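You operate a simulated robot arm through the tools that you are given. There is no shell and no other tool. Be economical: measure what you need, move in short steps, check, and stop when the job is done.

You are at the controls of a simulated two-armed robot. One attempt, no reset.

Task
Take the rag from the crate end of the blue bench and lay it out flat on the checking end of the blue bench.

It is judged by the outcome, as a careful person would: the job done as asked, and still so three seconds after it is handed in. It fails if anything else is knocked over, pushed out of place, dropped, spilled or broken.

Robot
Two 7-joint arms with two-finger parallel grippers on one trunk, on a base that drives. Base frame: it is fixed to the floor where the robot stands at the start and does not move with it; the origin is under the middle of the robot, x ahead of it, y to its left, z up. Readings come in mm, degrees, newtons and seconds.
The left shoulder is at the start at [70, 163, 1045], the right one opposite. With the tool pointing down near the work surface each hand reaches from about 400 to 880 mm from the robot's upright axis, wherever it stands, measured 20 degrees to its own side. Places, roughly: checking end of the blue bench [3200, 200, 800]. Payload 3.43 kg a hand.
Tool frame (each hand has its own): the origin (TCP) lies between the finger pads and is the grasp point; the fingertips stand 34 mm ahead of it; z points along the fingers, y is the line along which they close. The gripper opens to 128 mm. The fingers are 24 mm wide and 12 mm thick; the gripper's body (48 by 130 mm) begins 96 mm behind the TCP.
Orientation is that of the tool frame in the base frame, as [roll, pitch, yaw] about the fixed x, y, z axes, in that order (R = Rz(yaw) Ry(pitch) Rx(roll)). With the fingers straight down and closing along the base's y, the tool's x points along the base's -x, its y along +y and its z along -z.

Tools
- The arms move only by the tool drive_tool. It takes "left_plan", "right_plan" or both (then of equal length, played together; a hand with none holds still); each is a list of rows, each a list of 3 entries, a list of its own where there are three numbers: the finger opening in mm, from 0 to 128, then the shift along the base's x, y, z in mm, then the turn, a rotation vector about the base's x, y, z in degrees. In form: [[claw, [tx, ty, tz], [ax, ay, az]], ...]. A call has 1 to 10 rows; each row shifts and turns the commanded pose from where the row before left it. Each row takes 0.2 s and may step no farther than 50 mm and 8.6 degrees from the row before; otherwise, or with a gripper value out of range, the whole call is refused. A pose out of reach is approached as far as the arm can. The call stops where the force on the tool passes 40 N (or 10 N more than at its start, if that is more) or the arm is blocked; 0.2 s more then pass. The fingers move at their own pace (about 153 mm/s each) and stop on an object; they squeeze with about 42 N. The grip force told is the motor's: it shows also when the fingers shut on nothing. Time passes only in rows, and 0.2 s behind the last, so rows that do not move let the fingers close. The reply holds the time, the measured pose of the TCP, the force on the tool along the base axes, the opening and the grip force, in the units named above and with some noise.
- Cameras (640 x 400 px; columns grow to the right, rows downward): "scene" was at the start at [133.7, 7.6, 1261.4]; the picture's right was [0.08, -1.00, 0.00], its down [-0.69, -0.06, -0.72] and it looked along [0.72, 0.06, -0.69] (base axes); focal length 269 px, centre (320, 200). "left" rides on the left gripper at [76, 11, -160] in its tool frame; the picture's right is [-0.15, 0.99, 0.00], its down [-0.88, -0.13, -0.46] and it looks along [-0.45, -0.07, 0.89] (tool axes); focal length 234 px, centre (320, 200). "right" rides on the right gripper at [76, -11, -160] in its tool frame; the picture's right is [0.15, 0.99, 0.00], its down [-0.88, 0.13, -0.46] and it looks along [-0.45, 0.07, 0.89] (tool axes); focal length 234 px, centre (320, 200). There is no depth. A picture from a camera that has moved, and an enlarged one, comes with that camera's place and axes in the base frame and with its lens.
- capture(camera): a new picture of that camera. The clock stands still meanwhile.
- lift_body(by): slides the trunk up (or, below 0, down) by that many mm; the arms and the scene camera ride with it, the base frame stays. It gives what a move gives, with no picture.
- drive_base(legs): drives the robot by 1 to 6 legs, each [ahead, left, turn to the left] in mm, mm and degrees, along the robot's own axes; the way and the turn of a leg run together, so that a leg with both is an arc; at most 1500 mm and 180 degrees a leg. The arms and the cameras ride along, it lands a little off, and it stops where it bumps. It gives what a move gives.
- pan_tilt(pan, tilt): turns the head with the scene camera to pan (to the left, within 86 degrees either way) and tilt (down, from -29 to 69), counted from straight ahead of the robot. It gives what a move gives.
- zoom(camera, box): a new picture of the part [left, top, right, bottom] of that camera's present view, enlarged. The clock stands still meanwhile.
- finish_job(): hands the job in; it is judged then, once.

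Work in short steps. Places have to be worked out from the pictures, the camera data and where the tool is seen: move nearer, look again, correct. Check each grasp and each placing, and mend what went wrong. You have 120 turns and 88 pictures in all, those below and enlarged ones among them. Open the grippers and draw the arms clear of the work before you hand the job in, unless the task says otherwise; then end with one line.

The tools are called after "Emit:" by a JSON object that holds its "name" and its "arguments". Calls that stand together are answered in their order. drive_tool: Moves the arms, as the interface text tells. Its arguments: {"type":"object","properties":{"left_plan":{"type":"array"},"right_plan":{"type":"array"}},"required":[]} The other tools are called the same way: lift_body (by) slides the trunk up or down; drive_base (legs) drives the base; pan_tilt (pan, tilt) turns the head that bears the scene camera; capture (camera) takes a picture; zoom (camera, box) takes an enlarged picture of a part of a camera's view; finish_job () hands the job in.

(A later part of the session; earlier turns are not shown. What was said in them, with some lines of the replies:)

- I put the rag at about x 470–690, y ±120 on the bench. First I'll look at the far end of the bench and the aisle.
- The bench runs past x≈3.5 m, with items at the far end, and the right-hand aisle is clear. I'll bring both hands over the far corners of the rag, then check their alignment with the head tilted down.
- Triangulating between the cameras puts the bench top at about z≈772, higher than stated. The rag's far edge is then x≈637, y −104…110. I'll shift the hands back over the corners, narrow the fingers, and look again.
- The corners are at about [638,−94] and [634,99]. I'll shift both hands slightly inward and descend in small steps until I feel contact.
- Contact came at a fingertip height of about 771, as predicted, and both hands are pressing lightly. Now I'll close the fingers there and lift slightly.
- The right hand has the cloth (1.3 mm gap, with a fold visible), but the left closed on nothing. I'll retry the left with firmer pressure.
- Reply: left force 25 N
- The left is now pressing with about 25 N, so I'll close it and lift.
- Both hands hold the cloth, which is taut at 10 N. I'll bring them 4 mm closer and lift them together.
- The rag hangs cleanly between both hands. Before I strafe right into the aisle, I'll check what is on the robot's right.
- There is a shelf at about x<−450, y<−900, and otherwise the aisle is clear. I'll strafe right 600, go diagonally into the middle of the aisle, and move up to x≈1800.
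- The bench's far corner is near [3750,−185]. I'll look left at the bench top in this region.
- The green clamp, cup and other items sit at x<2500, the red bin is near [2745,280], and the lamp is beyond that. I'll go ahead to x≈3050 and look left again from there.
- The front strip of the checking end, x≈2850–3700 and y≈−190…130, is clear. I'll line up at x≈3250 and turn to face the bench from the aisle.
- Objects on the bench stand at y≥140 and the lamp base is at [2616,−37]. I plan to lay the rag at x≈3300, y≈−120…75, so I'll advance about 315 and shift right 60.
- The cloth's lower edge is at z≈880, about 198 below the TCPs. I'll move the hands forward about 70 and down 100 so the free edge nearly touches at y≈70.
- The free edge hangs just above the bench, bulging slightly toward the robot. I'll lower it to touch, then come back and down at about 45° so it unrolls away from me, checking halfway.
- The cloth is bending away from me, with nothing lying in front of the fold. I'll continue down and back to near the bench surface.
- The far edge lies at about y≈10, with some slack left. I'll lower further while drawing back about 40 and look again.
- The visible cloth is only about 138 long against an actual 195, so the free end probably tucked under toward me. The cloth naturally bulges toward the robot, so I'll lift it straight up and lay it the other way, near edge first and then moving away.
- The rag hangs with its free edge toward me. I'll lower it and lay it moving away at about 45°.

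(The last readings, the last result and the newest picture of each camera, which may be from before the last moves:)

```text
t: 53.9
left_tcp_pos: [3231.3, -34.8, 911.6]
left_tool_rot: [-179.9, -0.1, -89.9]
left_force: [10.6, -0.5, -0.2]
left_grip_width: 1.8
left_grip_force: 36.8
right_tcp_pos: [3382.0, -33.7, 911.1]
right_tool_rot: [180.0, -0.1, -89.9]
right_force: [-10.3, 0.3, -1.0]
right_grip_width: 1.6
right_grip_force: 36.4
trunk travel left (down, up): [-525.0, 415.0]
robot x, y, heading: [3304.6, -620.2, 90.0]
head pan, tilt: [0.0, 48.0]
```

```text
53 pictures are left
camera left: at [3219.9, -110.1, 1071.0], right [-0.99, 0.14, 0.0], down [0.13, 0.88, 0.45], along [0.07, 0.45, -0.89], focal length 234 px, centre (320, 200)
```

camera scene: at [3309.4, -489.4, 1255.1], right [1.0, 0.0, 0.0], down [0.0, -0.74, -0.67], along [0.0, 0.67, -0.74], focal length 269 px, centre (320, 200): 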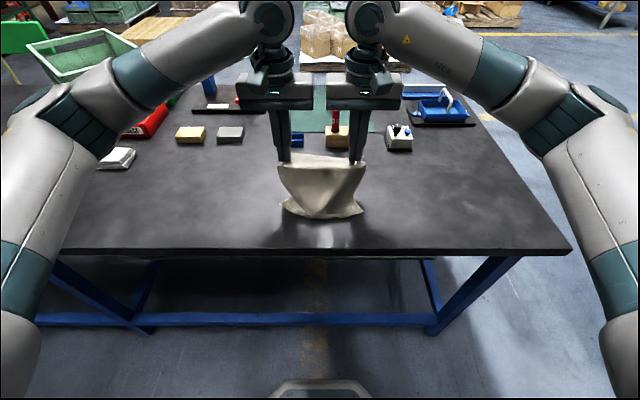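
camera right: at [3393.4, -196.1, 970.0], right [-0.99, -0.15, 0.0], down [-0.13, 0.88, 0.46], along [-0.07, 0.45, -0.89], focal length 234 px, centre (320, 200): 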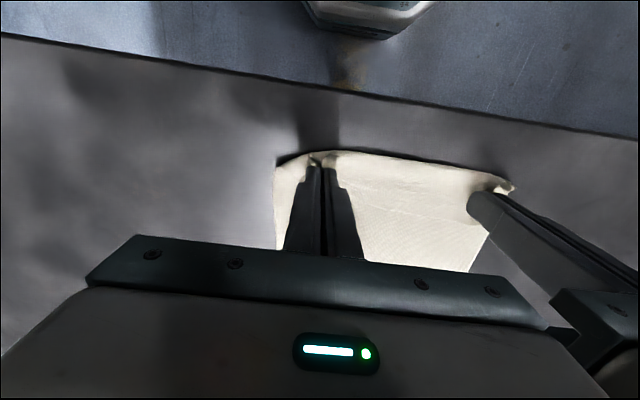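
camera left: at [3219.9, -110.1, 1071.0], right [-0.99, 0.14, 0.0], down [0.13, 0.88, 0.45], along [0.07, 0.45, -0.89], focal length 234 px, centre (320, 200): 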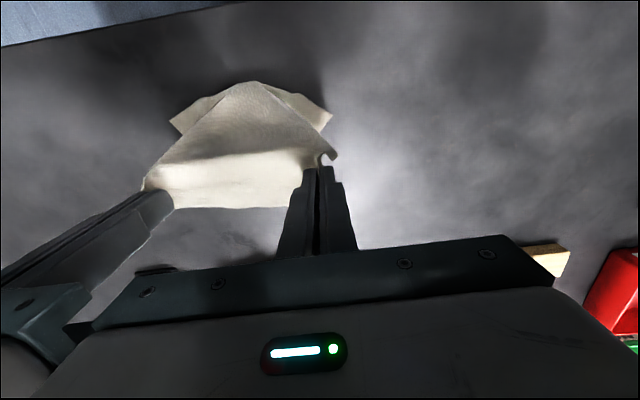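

The corners are on the bench but the middle is bellied. I'll drag the hands away at roughly constant height so the free edge lags and straightens.

Emit:
{"name": "drive_tool", "arguments": {"left_plan": [[0, [0, 14, 0], [0, 0, 0]], [0, [0, 14, 0], [0, 0, 0]], [0, [0, 14, -2], [0, 0, 0]], [0, [0, 14, -4], [0, 0, 0]]], "right_plan": [[0, [0, 14, 0], [0, 0, 0]], [0, [0, 14, 0], [0, 0, 0]], [0, [0, 14, -2], [0, 0, 0]], [0, [0, 14, -4], [0, 0, 0]]]}}

Emit:
{"name": "capture", "arguments": {"camera": "left"}}

Emit:
{"name": "zoom", "arguments": {"camera": "scene", "box": [220, 120, 420, 250]}}

```text
t: 54.9
left_tcp_pos: [3232.5, 21.7, 905.8]
left_tool_rot: [-180.0, 0.0, -89.9]
left_force: [10.1, -0.5, -0.1]
left_grip_width: 1.6
left_grip_force: 36.4
right_tcp_pos: [3381.9, 21.0, 905.2]
right_tool_rot: [179.9, 0.1, -89.9]
right_force: [-9.9, 0.5, 0.6]
right_grip_width: 1.5
right_grip_force: 36.8
trunk travel left (down, up): [-525.0, 415.0]
robot x, y, heading: [3306.0, -617.4, 90.2]
head pan, tilt: [0.0, 48.0]
```

```text
52 pictures are left
camera left: at [3220.1, -54.2, 1065.5], right [-0.99, 0.14, 0.0], down [0.13, 0.88, 0.45], along [0.07, 0.45, -0.89], focal length 234 px, centre (320, 200)
```

left: 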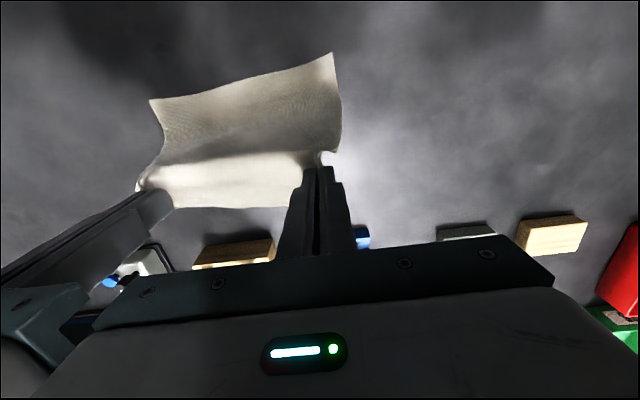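

```text
3.08 times, centred on (320, 185) of scene
camera zoom: at [3309.5, -489.8, 1255.1], right [1.0, 0.0, 0.0], down [0.0, -0.74, -0.67], along [0.0, 0.67, -0.74], focal length 826 px, centre (320, 246)
```

zoom: 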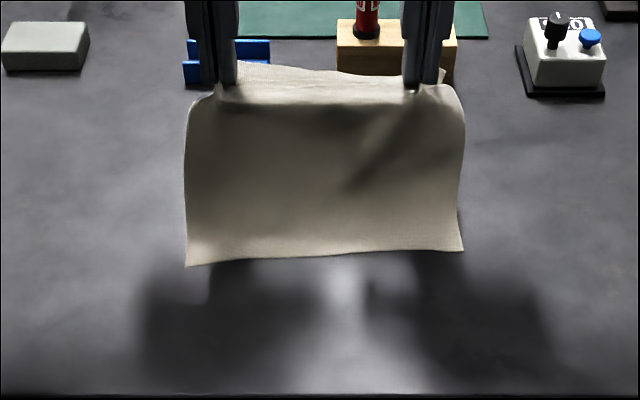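

The free edge is now straight and toward me, at y≈−65. Laid from here the far edge would come within 20 mm of the blue block. I'll lift clear, go back to start about 30 mm nearer, and repeat the same drag.

Emit:
{"name": "drive_tool", "arguments": {"left_plan": [[0, [0, 0, 40], [0, 0, 0]], [0, [0, -20, 40], [0, 0, 0]], [0, [0, -38, 0], [0, 0, 0]], [0, [0, -38, 0], [0, 0, 0]], [0, [0, -38, 0], [0, 0, 0]], [0, [0, -38, 0], [0, 0, 0]], [0, [0, 0, 0], [0, 0, 0]], [0, [0, 0, 0], [0, 0, 0]], [0, [0, 0, 0], [0, 0, 0]]], "right_plan": [[0, [0, 0, 40], [0, 0, 0]], [0, [0, -20, 40], [0, 0, 0]], [0, [0, -38, 0], [0, 0, 0]], [0, [0, -38, 0], [0, 0, 0]], [0, [0, -38, 0], [0, 0, 0]], [0, [0, -38, 0], [0, 0, 0]], [0, [0, 0, 0], [0, 0, 0]], [0, [0, 0, 0], [0, 0, 0]], [0, [0, 0, 0], [0, 0, 0]]]}}

Emit:
{"name": "drive_tool", "arguments": {"left_plan": [[0, [0, 6, -15], [0, 0, 0]], [0, [0, 14, -10], [0, 0, 0]], [0, [0, 14, -10], [0, 0, 0]], [0, [0, 14, -10], [0, 0, 0]], [0, [0, 14, -10], [0, 0, 0]], [0, [0, 14, -10], [0, 0, 0]], [0, [0, 14, -5], [0, 0, 0]], [0, [0, 14, 0], [0, 0, 0]], [0, [0, 14, 0], [0, 0, 0]], [0, [0, 14, 0], [0, 0, 0]]], "right_plan": [[0, [0, 6, -15], [0, 0, 0]], [0, [0, 14, -10], [0, 0, 0]], [0, [0, 14, -10], [0, 0, 0]], [0, [0, 14, -10], [0, 0, 0]], [0, [0, 14, -10], [0, 0, 0]], [0, [0, 14, -10], [0, 0, 0]], [0, [0, 14, -5], [0, 0, 0]], [0, [0, 14, 0], [0, 0, 0]], [0, [0, 14, 0], [0, 0, 0]], [0, [0, 14, 0], [0, 0, 0]]]}}

Emit:
{"name": "capture", "arguments": {"camera": "left"}}

Emit:
{"name": "zoom", "arguments": {"camera": "scene", "box": [220, 120, 420, 250]}}

```text
t: 56.9
left_tcp_pos: [3231.4, -150.4, 985.2]
left_tool_rot: [180.0, 0.0, -89.8]
left_force: [9.9, -0.4, -0.6]
left_grip_width: 1.6
left_grip_force: 36.7
right_tcp_pos: [3381.4, -149.7, 986.0]
right_tool_rot: [180.0, 0.0, -89.9]
right_force: [-8.8, 0.3, -0.1]
right_grip_width: 1.6
right_grip_force: 36.5
trunk travel left (down, up): [-525.0, 415.0]
robot x, y, heading: [3310.8, -619.2, 90.3]
head pan, tilt: [0.0, 48.0]
```

```text
t: 59.0
left_tcp_pos: [3231.8, -18.0, 914.8]
left_tool_rot: [-179.9, -0.1, -90.0]
left_force: [7.6, -1.0, -0.4]
left_grip_width: 1.7
left_grip_force: 36.3
right_tcp_pos: [3382.5, -18.0, 915.8]
right_tool_rot: [-179.9, -0.1, -89.9]
right_force: [-7.5, 0.3, -0.9]
right_grip_width: 1.8
right_grip_force: 36.2
trunk travel left (down, up): [-525.0, 415.0]
robot x, y, heading: [3309.1, -619.0, 90.0]
head pan, tilt: [0.0, 48.0]
```

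```text
50 pictures are left
camera left: at [3221.0, -94.6, 1075.3], right [-0.99, 0.14, 0.0], down [0.13, 0.88, 0.45], along [0.07, 0.45, -0.89], focal length 234 px, centre (320, 200)
```

left: 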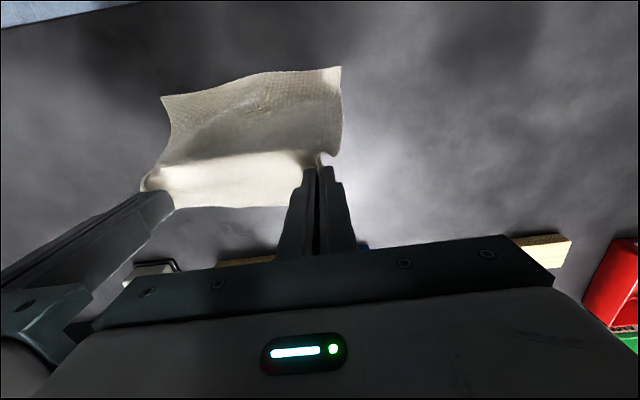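

```text
3.08 times, centred on (320, 185) of scene
camera zoom: at [3309.5, -489.9, 1255.1], right [1.0, 0.0, 0.0], down [0.0, -0.74, -0.67], along [0.0, 0.67, -0.74], focal length 826 px, centre (320, 246)
```

zoom: 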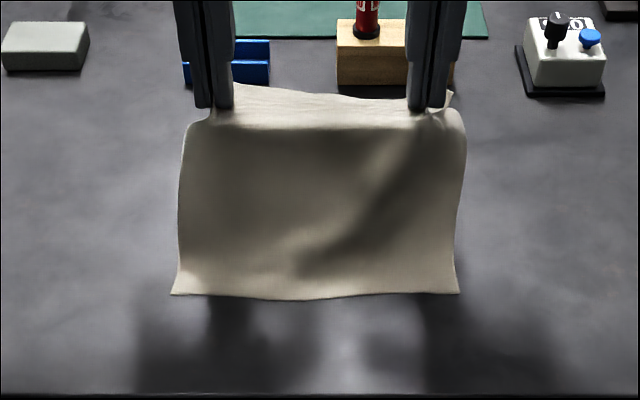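

The edge lies straight at y≈−103. I'll continue forward and down to lay the rest, ending with the grips near y≈75 and the tips at the bench.

Emit:
{"name": "drive_tool", "arguments": {"left_plan": [[0, [0, 14, -10], [0, 0, 0]], [0, [0, 14, -12], [0, 0, 0]], [0, [0, 13, -13], [0, 0, 0]], [0, [0, 12, -13], [0, 0, 0]], [0, [0, 12, -13], [0, 0, 0]], [0, [0, 11, -13], [0, 0, 0]], [0, [0, 10, -13], [0, 0, 0]], [0, [0, 8, -13], [0, 0, 0]]], "right_plan": [[0, [0, 14, -10], [0, 0, 0]], [0, [0, 14, -12], [0, 0, 0]], [0, [0, 13, -13], [0, 0, 0]], [0, [0, 12, -13], [0, 0, 0]], [0, [0, 12, -13], [0, 0, 0]], [0, [0, 11, -13], [0, 0, 0]], [0, [0, 10, -13], [0, 0, 0]], [0, [0, 8, -13], [0, 0, 0]]]}}

Emit:
{"name": "capture", "arguments": {"camera": "left"}}

Emit:
{"name": "zoom", "arguments": {"camera": "scene", "box": [220, 120, 420, 250]}}

```text
t: 60.9
left_tcp_pos: [3231.4, 76.8, 814.9]
left_tool_rot: [-180.0, 0.0, -89.9]
left_force: [9.8, -0.3, 0.6]
left_grip_width: 1.5
left_grip_force: 36.9
right_tcp_pos: [3383.0, 76.2, 815.0]
right_tool_rot: [-180.0, 0.0, -89.9]
right_force: [-10.4, 0.6, 1.0]
right_grip_width: 1.6
right_grip_force: 36.1
trunk travel left (down, up): [-525.0, 415.0]
robot x, y, heading: [3310.2, -619.6, 90.1]
head pan, tilt: [0.0, 48.0]
```

```text
48 pictures are left
camera left: at [3220.6, -0.2, 974.9], right [-0.99, 0.14, 0.0], down [0.13, 0.88, 0.46], along [0.07, 0.45, -0.89], focal length 234 px, centre (320, 200)
```

left: 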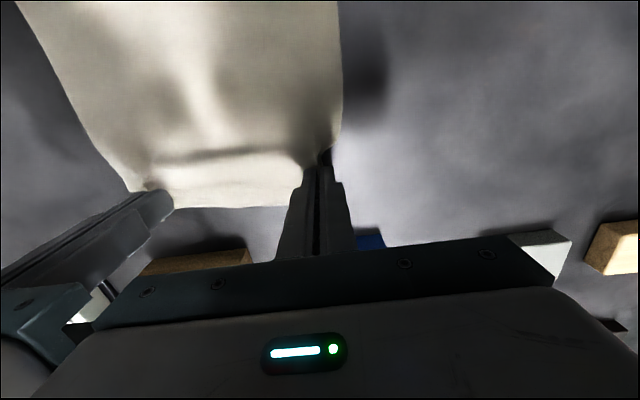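

```text
3.08 times, centred on (320, 185) of scene
camera zoom: at [3309.4, -489.7, 1255.1], right [1.0, 0.0, 0.0], down [0.0, -0.74, -0.67], along [0.0, 0.67, -0.74], focal length 826 px, centre (320, 246)
```

zoom: 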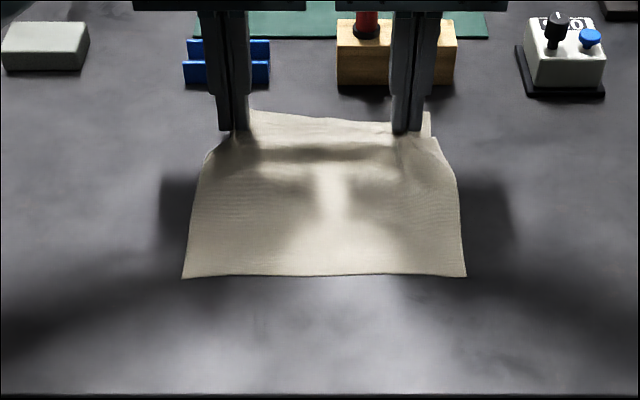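

It's laid out well; the near edge is at y≈−85. I'll lower the last few millimetres and open the fingers gently.

Emit:
{"name": "drive_tool", "arguments": {"left_plan": [[0, [0, 2, -4], [0, 0, 0]], [0, [0, 0, -3], [0, 0, 0]], [8, [0, 0, 0], [0, 0, 0]], [20, [0, 0, 0], [0, 0, 0]], [30, [0, 0, 2], [0, 0, 0]], [40, [0, 0, 15], [0, 0, 0]], [40, [0, 0, 40], [0, 0, 0]], [40, [0, 0, 40], [0, 0, 0]]], "right_plan": [[0, [0, 2, -4], [0, 0, 0]], [0, [0, 0, -3], [0, 0, 0]], [8, [0, 0, 0], [0, 0, 0]], [20, [0, 0, 0], [0, 0, 0]], [30, [0, 0, 2], [0, 0, 0]], [40, [0, 0, 15], [0, 0, 0]], [40, [0, 0, 40], [0, 0, 0]], [40, [0, 0, 40], [0, 0, 0]]]}}

Emit:
{"name": "capture", "arguments": {"camera": "left"}}

Emit:
{"name": "zoom", "arguments": {"camera": "scene", "box": [220, 120, 420, 250]}}

```text
t: 62.6
left_tcp_pos: [3231.9, 75.0, 907.1]
left_tool_rot: [180.0, -0.1, -89.9]
left_force: [0.1, 0.1, -0.2]
left_grip_width: 39.8
left_grip_force: 0.0
right_tcp_pos: [3381.8, 77.0, 906.4]
right_tool_rot: [-179.9, 0.0, -89.9]
right_force: [-0.4, -0.2, 0.6]
right_grip_width: 40.1
right_grip_force: 0.0
trunk travel left (down, up): [-525.0, 415.0]
robot x, y, heading: [3309.0, -617.1, 90.1]
head pan, tilt: [0.0, 48.0]
```

```text
46 pictures are left
camera left: at [3220.6, -1.6, 1067.5], right [-0.99, 0.14, 0.0], down [0.13, 0.88, 0.46], along [0.07, 0.45, -0.89], focal length 234 px, centre (320, 200)
```

left: 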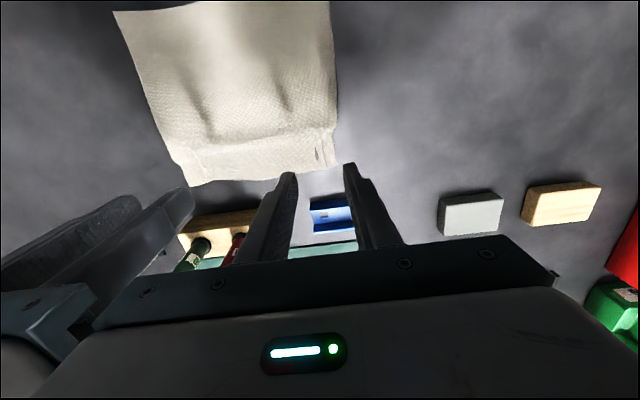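

```text
3.08 times, centred on (320, 185) of scene
camera zoom: at [3309.4, -491.8, 1255.2], right [1.0, 0.0, 0.0], down [0.0, -0.74, -0.67], along [0.0, 0.67, -0.74], focal length 826 px, centre (320, 246)
```

zoom: 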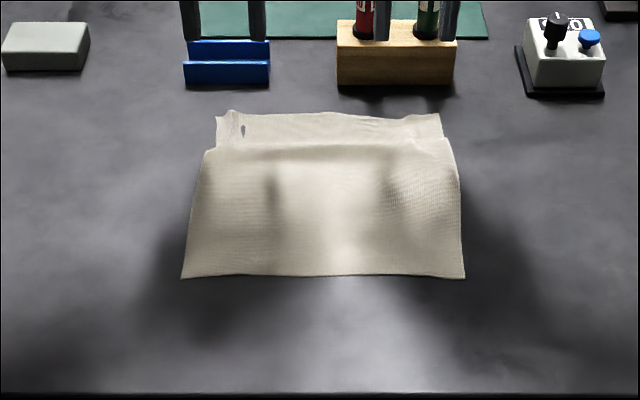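

Released, and the rag covers y≈−87…111. A ridge remains near the gripped edge, so I'll raise and draw the hands back to let it settle, then look.

Emit:
{"name": "drive_tool", "arguments": {"left_plan": [[20, [-15, -30, 30], [0, 0, 0]], [0, [-15, -40, 20], [0, 0, 0]], [0, [-15, -40, 0], [0, 0, 0]], [0, [0, -40, 0], [0, 0, 0]], [0, [0, 0, 0], [0, 0, 0]]], "right_plan": [[20, [15, -30, 30], [0, 0, 0]], [0, [15, -40, 20], [0, 0, 0]], [0, [15, -40, 0], [0, 0, 0]], [0, [0, -40, 0], [0, 0, 0]], [0, [0, 0, 0], [0, 0, 0]]]}}

Emit:
{"name": "zoom", "arguments": {"camera": "scene", "box": [240, 130, 400, 230]}}

Emit:
{"name": "capture", "arguments": {"camera": "left"}}

Emit:
{"name": "capture", "arguments": {"camera": "right"}}

```text
t: 63.9
left_tcp_pos: [3185.9, -72.5, 955.7]
left_tool_rot: [-179.9, -0.1, -89.8]
left_force: [0.4, -0.3, -0.2]
left_grip_width: 0.0
left_grip_force: 32.9
right_tcp_pos: [3427.4, -71.8, 956.2]
right_tool_rot: [-180.0, -0.1, -90.0]
right_force: [0.0, -0.3, -0.8]
right_grip_width: 0.2
right_grip_force: 32.8
trunk travel left (down, up): [-525.0, 415.0]
robot x, y, heading: [3307.9, -622.9, 89.9]
head pan, tilt: [0.0, 48.0]
```

```text
4.00 times, centred on (320, 180) of scene
camera zoom: at [3309.5, -489.3, 1255.0], right [1.0, 0.0, 0.0], down [0.0, -0.74, -0.67], along [0.0, 0.67, -0.74], focal length 1074 px, centre (320, 280)
```

zoom: 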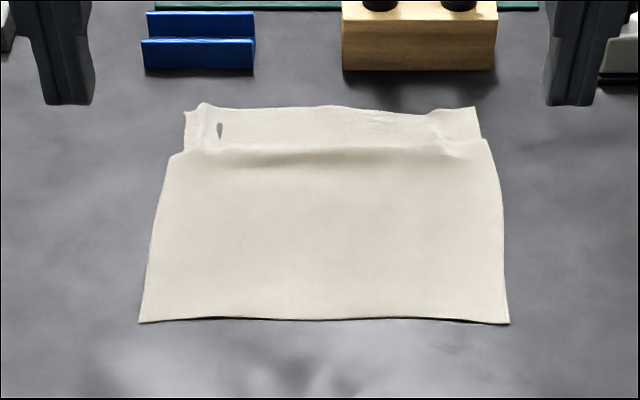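

```text
43 pictures are left
camera left: at [3175.0, -148.7, 1116.0], right [-0.99, 0.14, 0.0], down [0.13, 0.88, 0.45], along [0.07, 0.45, -0.89], focal length 234 px, centre (320, 200)
```

left: 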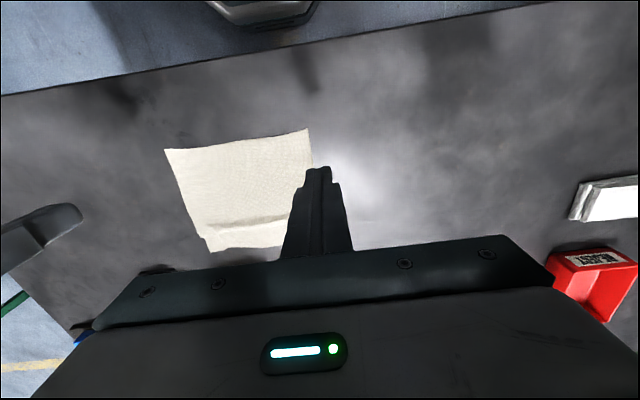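

```text
42 pictures are left
camera right: at [3438.5, -147.0, 1114.5], right [-0.99, -0.15, 0.0], down [-0.13, 0.88, 0.45], along [-0.07, 0.45, -0.89], focal length 234 px, centre (320, 200)
```

right: 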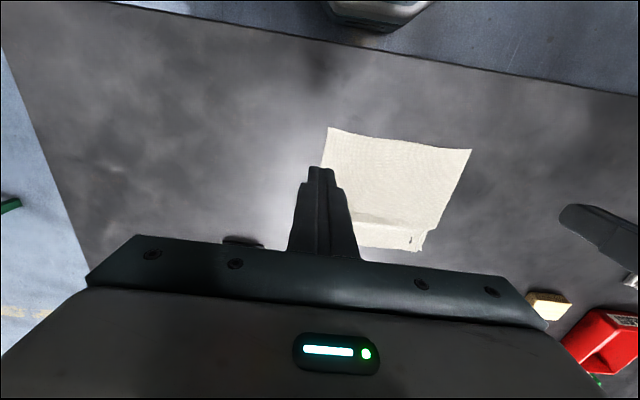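

The rag is full size (3204–3420 × −85…112) but has a ridge near y≈66 and puckers where it was gripped. With closed fingers I'll press on the two far corners and stretch them outward.

Emit:
{"name": "drive_tool", "arguments": {"left_plan": [[0, [8, 40, 0], [0, 0, 0]], [0, [8, 40, 0], [0, 0, 0]], [0, [8, 40, -30], [0, 0, 0]], [0, [10, 44, -30], [0, 0, 0]], [0, [0, 0, -35], [0, 0, 0]], [0, [0, 0, -20], [0, 0, 0]]], "right_plan": [[0, [-4, 40, 0], [0, 0, 0]], [0, [-4, 40, 0], [0, 0, 0]], [0, [-5, 40, -30], [0, 0, 0]], [0, [-4, 44, -30], [0, 0, 0]], [0, [0, 0, -35], [0, 0, 0]], [0, [0, 0, -20], [0, 0, 0]]]}}

Emit:
{"name": "zoom", "arguments": {"camera": "scene", "box": [240, 130, 400, 230]}}

```text
refused: row 3 steps farther than a row can; nothing moved
```

```text
4.00 times, centred on (320, 180) of scene
camera zoom: at [3309.5, -489.3, 1255.0], right [1.0, 0.0, 0.0], down [0.0, -0.74, -0.67], along [0.0, 0.67, -0.74], focal length 1074 px, centre (320, 280)
```

zoom: 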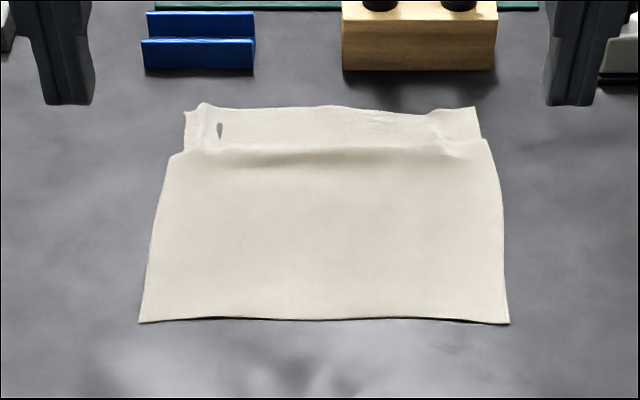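

That call was refused because row 3 stepped too far. I'll send the same move with smaller rows.

Emit:
{"name": "drive_tool", "arguments": {"left_plan": [[0, [8, 40, 0], [0, 0, 0]], [0, [8, 40, 0], [0, 0, 0]], [0, [8, 40, -20], [0, 0, 0]], [0, [10, 40, -20], [0, 0, 0]], [0, [0, 4, -40], [0, 0, 0]], [0, [0, 0, -40], [0, 0, 0]]], "right_plan": [[0, [-4, 40, 0], [0, 0, 0]], [0, [-4, 40, 0], [0, 0, 0]], [0, [-5, 40, -20], [0, 0, 0]], [0, [-4, 40, -20], [0, 0, 0]], [0, [0, 4, -40], [0, 0, 0]], [0, [0, 0, -40], [0, 0, 0]]]}}

Emit:
{"name": "zoom", "arguments": {"camera": "scene", "box": [240, 130, 400, 230]}}

Emit:
{"name": "capture", "arguments": {"camera": "left"}}

```text
t: 65.2
left_tcp_pos: [3221.2, 92.6, 835.9]
left_tool_rot: [-180.0, 0.0, -90.0]
left_force: [0.5, -0.8, -0.3]
left_grip_width: 0.0
left_grip_force: 32.9
right_tcp_pos: [3408.6, 92.7, 835.6]
right_tool_rot: [-179.9, -0.1, -89.9]
right_force: [1.1, -0.1, -0.1]
right_grip_width: 0.0
right_grip_force: 32.7
trunk travel left (down, up): [-525.0, 415.0]
robot x, y, heading: [3310.3, -619.9, 90.1]
head pan, tilt: [0.0, 48.0]
```

```text
4.00 times, centred on (320, 180) of scene
camera zoom: at [3309.7, -488.9, 1255.1], right [1.0, 0.0, 0.0], down [0.0, -0.74, -0.67], along [0.0, 0.67, -0.74], focal length 1074 px, centre (320, 280)
```

zoom: 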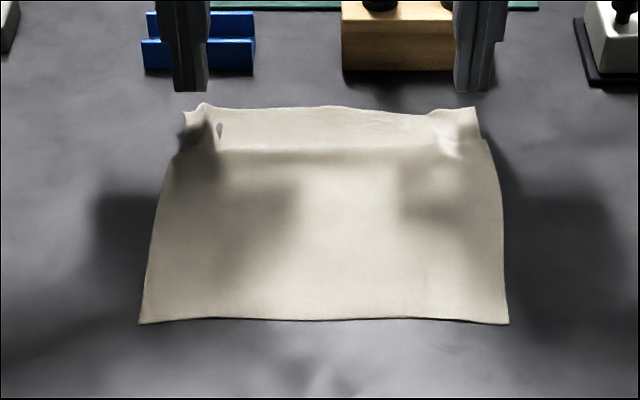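

```text
39 pictures are left
camera left: at [3209.5, 16.0, 994.7], right [-0.99, 0.14, 0.0], down [0.13, 0.88, 0.45], along [0.07, 0.45, -0.89], focal length 234 px, centre (320, 200)
```

left: 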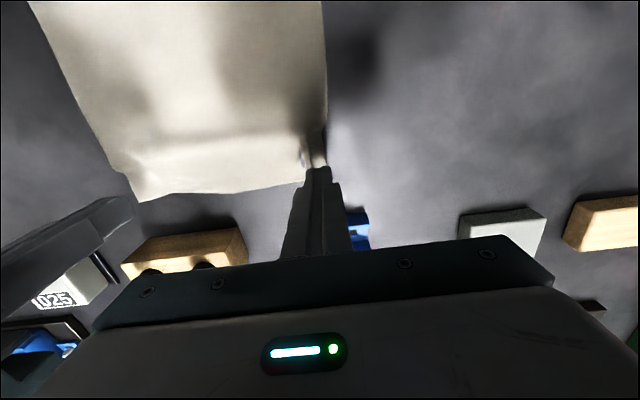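

The tips are over the far corners. I'll press down and drag outward with a little motion away from me.

Emit:
{"name": "drive_tool", "arguments": {"left_plan": [[0, [0, 0, -24], [0, 0, 0]], [0, [0, 0, -5], [0, 0, 0]], [0, [0, 0, -3], [0, 0, 0]], [0, [-4, 3, 0], [0, 0, 0]], [0, [-4, 3, 0], [0, 0, 0]], [0, [-4, 3, 0], [0, 0, 0]], [0, [-4, 3, 0], [0, 0, 0]]], "right_plan": [[0, [0, 0, -24], [0, 0, 0]], [0, [0, 0, -5], [0, 0, 0]], [0, [0, 0, -3], [0, 0, 0]], [0, [4, 3, 0], [0, 0, 0]], [0, [4, 3, 0], [0, 0, 0]], [0, [4, 3, 0], [0, 0, 0]], [0, [4, 3, 0], [0, 0, 0]]]}}

Emit:
{"name": "zoom", "arguments": {"camera": "scene", "box": [240, 130, 400, 230]}}

```text
t: 66.8
left_tcp_pos: [3205.3, 102.2, 805.2]
left_tool_rot: [-180.0, 0.2, -90.0]
left_force: [4.1, -1.7, 6.3]
left_grip_width: 0.1
left_grip_force: 33.2
right_tcp_pos: [3425.6, 102.3, 806.0]
right_tool_rot: [179.9, 0.0, -89.9]
right_force: [-3.2, -0.7, 6.3]
right_grip_width: 0.0
right_grip_force: 32.8
trunk travel left (down, up): [-525.0, 415.0]
robot x, y, heading: [3306.0, -617.7, 90.3]
head pan, tilt: [0.0, 48.0]
```

```text
4.00 times, centred on (320, 180) of scene
camera zoom: at [3309.5, -492.1, 1255.4], right [1.0, 0.0, 0.0], down [0.0, -0.74, -0.67], along [0.0, 0.67, -0.74], focal length 1074 px, centre (320, 280)
```

zoom: 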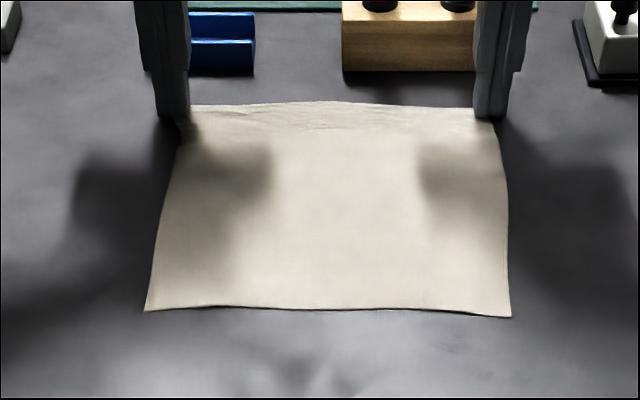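

Excellent: the ridge and puckers are stretched out. I'll lift straight up, draw the hands back, and check.

Emit:
{"name": "drive_tool", "arguments": {"left_plan": [[0, [0, 0, 20], [0, 0, 0]], [0, [0, 0, 45], [0, 0, 0]], [0, [0, 0, 45], [0, 0, 0]], [0, [0, 0, 45], [0, 0, 0]], [0, [-20, -40, 10], [0, 0, 0]], [0, [-20, -40, 10], [0, 0, 0]], [0, [-10, -40, 10], [0, 0, 0]], [0, [0, -40, 10], [0, 0, 0]]], "right_plan": [[0, [0, 0, 20], [0, 0, 0]], [0, [0, 0, 45], [0, 0, 0]], [0, [0, 0, 45], [0, 0, 0]], [0, [0, 0, 45], [0, 0, 0]], [0, [20, -40, 10], [0, 0, 0]], [0, [20, -40, 10], [0, 0, 0]], [0, [10, -40, 10], [0, 0, 0]], [0, [0, -40, 10], [0, 0, 0]]]}}

Emit:
{"name": "zoom", "arguments": {"camera": "scene", "box": [240, 130, 400, 230]}}

Emit:
{"name": "capture", "arguments": {"camera": "right"}}

```text
t: 68.7
left_tcp_pos: [3154.5, -60.4, 1000.5]
left_tool_rot: [-179.9, 0.0, -89.7]
left_force: [0.6, -0.3, 0.9]
left_grip_width: 0.0
left_grip_force: 33.1
right_tcp_pos: [3476.5, -59.1, 1000.8]
right_tool_rot: [-180.0, 0.0, -89.9]
right_force: [0.9, -0.8, 0.3]
right_grip_width: 0.1
right_grip_force: 33.1
trunk travel left (down, up): [-525.0, 415.0]
robot x, y, heading: [3306.1, -617.9, 90.0]
head pan, tilt: [0.0, 48.0]
```

```text
4.00 times, centred on (320, 180) of scene
camera zoom: at [3309.4, -492.2, 1255.4], right [1.0, 0.0, 0.0], down [0.0, -0.74, -0.67], along [0.0, 0.67, -0.74], focal length 1074 px, centre (320, 280)
```

zoom: 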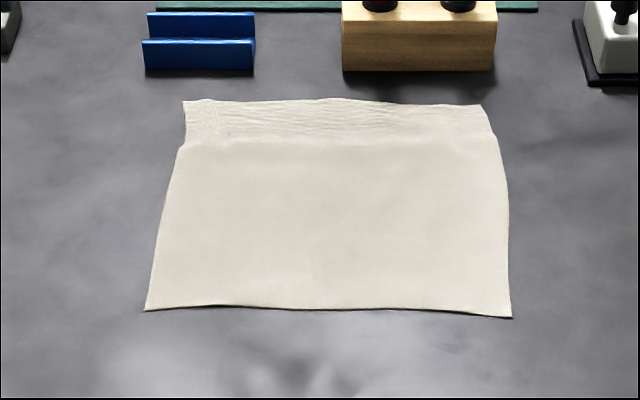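

```text
36 pictures are left
camera right: at [3486.8, -134.0, 1159.6], right [-0.99, -0.15, 0.0], down [-0.13, 0.88, 0.46], along [-0.07, 0.45, -0.89], focal length 234 px, centre (320, 200)
```

right: 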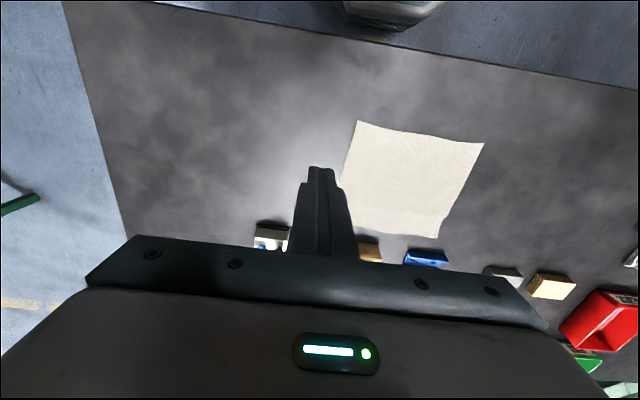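

Much flatter, with only a slight step left near the far strip. I'll do one matching light pull on the near corners, toward me and outward, to take up the last slack.

Emit:
{"name": "drive_tool", "arguments": {"left_plan": [[0, [20, 0, -35], [0, 0, 0]], [0, [20, 0, -40], [0, 0, 0]], [0, [20, 0, -40], [0, 0, 0]], [0, [9, 0, -40], [0, 0, 0]], [0, [0, 0, -33], [0, 0, 0]], [0, [0, 0, -6], [0, 0, 0]], [0, [0, 0, -3], [0, 0, 0]], [0, [-1, -4, 0], [0, 0, 0]], [0, [-1, -4, 0], [0, 0, 0]], [0, [-1, -4, 0], [0, 0, 0]]], "right_plan": [[0, [-20, 0, -35], [0, 0, 0]], [0, [-20, 0, -40], [0, 0, 0]], [0, [-20, 0, -40], [0, 0, 0]], [0, [-9, -3, -40], [0, 0, 0]], [0, [0, 0, -33], [0, 0, 0]], [0, [0, 0, -6], [0, 0, 0]], [0, [0, 0, -3], [0, 0, 0]], [0, [1, -4, 0], [0, 0, 0]], [0, [1, -4, 0], [0, 0, 0]], [0, [1, -4, 0], [0, 0, 0]]]}}

Emit:
{"name": "drive_tool", "arguments": {"left_plan": [[0, [0, 0, 20], [0, 0, 0]], [0, [0, 0, 45], [0, 0, 0]], [0, [0, 0, 45], [0, 0, 0]], [0, [0, 0, 45], [0, 0, 0]], [30, [-35, 0, 30], [0, 0, 0]], [60, [-35, 0, 20], [0, 0, 0]], [60, [-35, 0, 20], [0, 0, 0]]], "right_plan": [[0, [0, 0, 20], [0, 0, 0]], [0, [0, 0, 45], [0, 0, 0]], [0, [0, 0, 45], [0, 0, 0]], [0, [0, 0, 45], [0, 0, 0]], [30, [35, 0, 30], [0, 0, 0]], [60, [35, 0, 20], [0, 0, 0]], [60, [35, 0, 20], [0, 0, 0]]]}}

Emit:
{"name": "zoom", "arguments": {"camera": "scene", "box": [240, 130, 400, 230]}}

```text
t: 70.8
left_tcp_pos: [3222.7, -70.0, 805.6]
left_tool_rot: [-179.9, 0.2, -89.9]
left_force: [10.6, 4.5, 25.3]
left_grip_width: 0.0
left_grip_force: 33.1
right_tcp_pos: [3408.7, -73.1, 804.9]
right_tool_rot: [179.9, 0.3, -89.8]
right_force: [-10.3, 6.1, 27.3]
right_grip_width: 0.0
right_grip_force: 33.4
trunk travel left (down, up): [-525.0, 415.0]
robot x, y, heading: [3305.0, -619.8, 89.9]
head pan, tilt: [0.0, 48.0]
```

```text
t: 72.5
left_tcp_pos: [3115.6, -70.6, 1027.3]
left_tool_rot: [-179.9, 0.1, -89.9]
left_force: [1.1, -0.7, 0.7]
left_grip_width: 59.9
left_grip_force: 0.0
right_tcp_pos: [3516.2, -72.6, 1027.8]
right_tool_rot: [180.0, 0.1, -89.8]
right_force: [-0.3, 0.0, -0.3]
right_grip_width: 60.2
right_grip_force: 0.1
trunk travel left (down, up): [-525.0, 415.0]
robot x, y, heading: [3306.8, -618.1, 90.1]
head pan, tilt: [0.0, 48.0]
```

```text
4.00 times, centred on (320, 180) of scene
camera zoom: at [3309.5, -492.2, 1255.3], right [1.0, 0.0, 0.0], down [0.0, -0.74, -0.67], along [0.0, 0.67, -0.74], focal length 1074 px, centre (320, 280)
```

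zoom: 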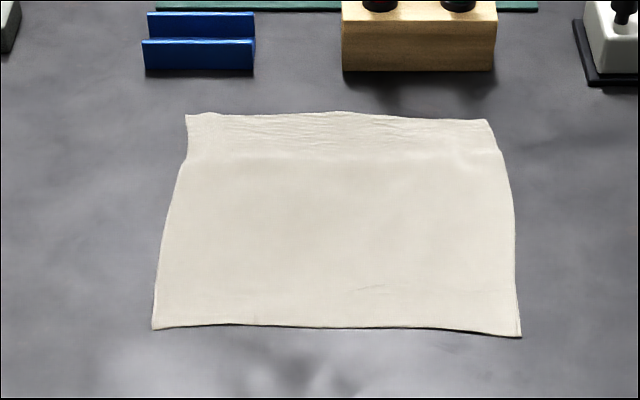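

The rag shifted a little and looks flat. I'll check the remaining step closer and view the whole scene.

Emit:
{"name": "zoom", "arguments": {"camera": "scene", "box": [280, 150, 376, 210]}}

Emit:
{"name": "capture", "arguments": {"camera": "scene"}}

Emit:
{"name": "capture", "arguments": {"camera": "left"}}

```text
6.67 times, centred on (328, 180) of scene
camera zoom: at [3309.5, -492.2, 1255.3], right [1.0, 0.0, 0.0], down [0.0, -0.74, -0.67], along [0.0, 0.67, -0.74], focal length 1791 px, centre (267, 333)
```

zoom: 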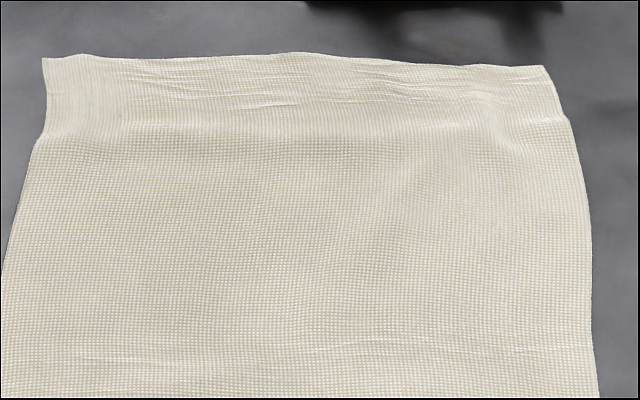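

```text
33 pictures are left
camera scene: at [3309.5, -492.2, 1255.3], right [1.0, 0.0, 0.0], down [0.0, -0.74, -0.67], along [0.0, 0.67, -0.74], focal length 269 px, centre (320, 200)
```

scene: 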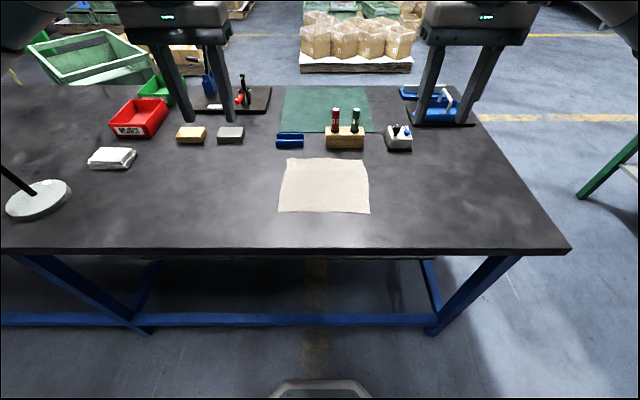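

```text
32 pictures are left
camera left: at [3104.3, -147.6, 1187.8], right [-0.99, 0.14, 0.0], down [0.13, 0.88, 0.46], along [0.07, 0.45, -0.89], focal length 234 px, centre (320, 200)
```

left: 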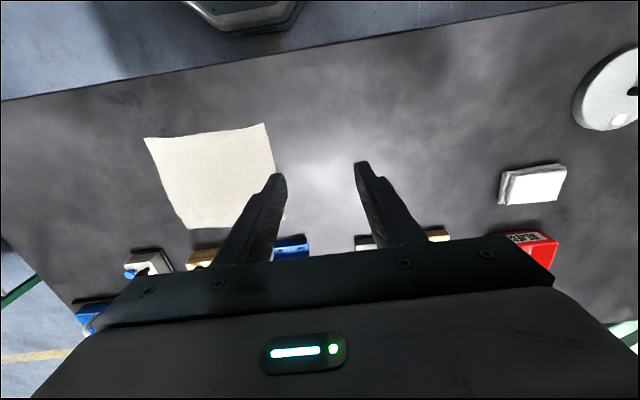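

The rag lies flat on the checking end, nothing else has moved, and the grippers are open. I'll back the robot away to clear the bench.

Emit:
{"name": "drive_base", "arguments": {"legs": [[-300, 0, 0]]}}

Emit:
{"name": "capture", "arguments": {"camera": "scene"}}

```text
t: 74.5
left_tcp_pos: [3116.2, -371.1, 1026.5]
left_tool_rot: [180.0, -0.1, -89.8]
left_force: [0.1, -0.1, -0.3]
left_grip_width: 60.1
left_grip_force: 0.0
right_tcp_pos: [3515.1, -372.4, 1028.4]
right_tool_rot: [-180.0, 0.0, -89.9]
right_force: [-0.6, 0.1, 0.8]
right_grip_width: 60.1
right_grip_force: 0.1
trunk travel left (down, up): [-525.0, 415.0]
robot x, y, heading: [3309.7, -919.7, 90.1]
head pan, tilt: [0.0, 48.0]
```

```text
31 pictures are left
camera scene: at [3310.0, -791.9, 1255.2], right [1.0, 0.0, 0.0], down [0.0, -0.74, -0.67], along [0.0, 0.67, -0.74], focal length 269 px, centre (320, 200)
```

scene: 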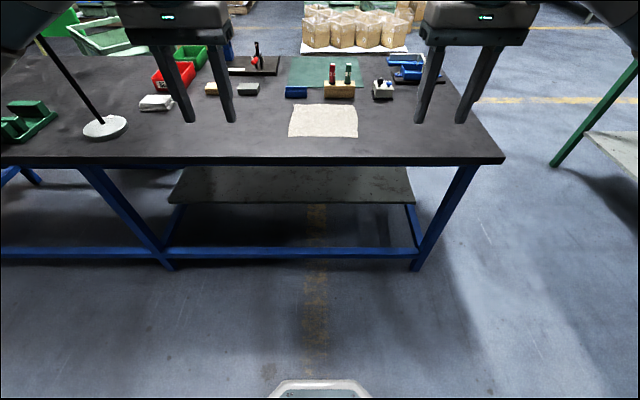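

The rag is flat and everything else is in place, so I'm handing the job in.

Emit:
{"name": "finish_job", "arguments": {}}

```text
The job is handed in.
```

The rag is laid out flat on the checking end of the blue bench, apart from faint creases along its far edge, and the last picture shows nothing else there moved.
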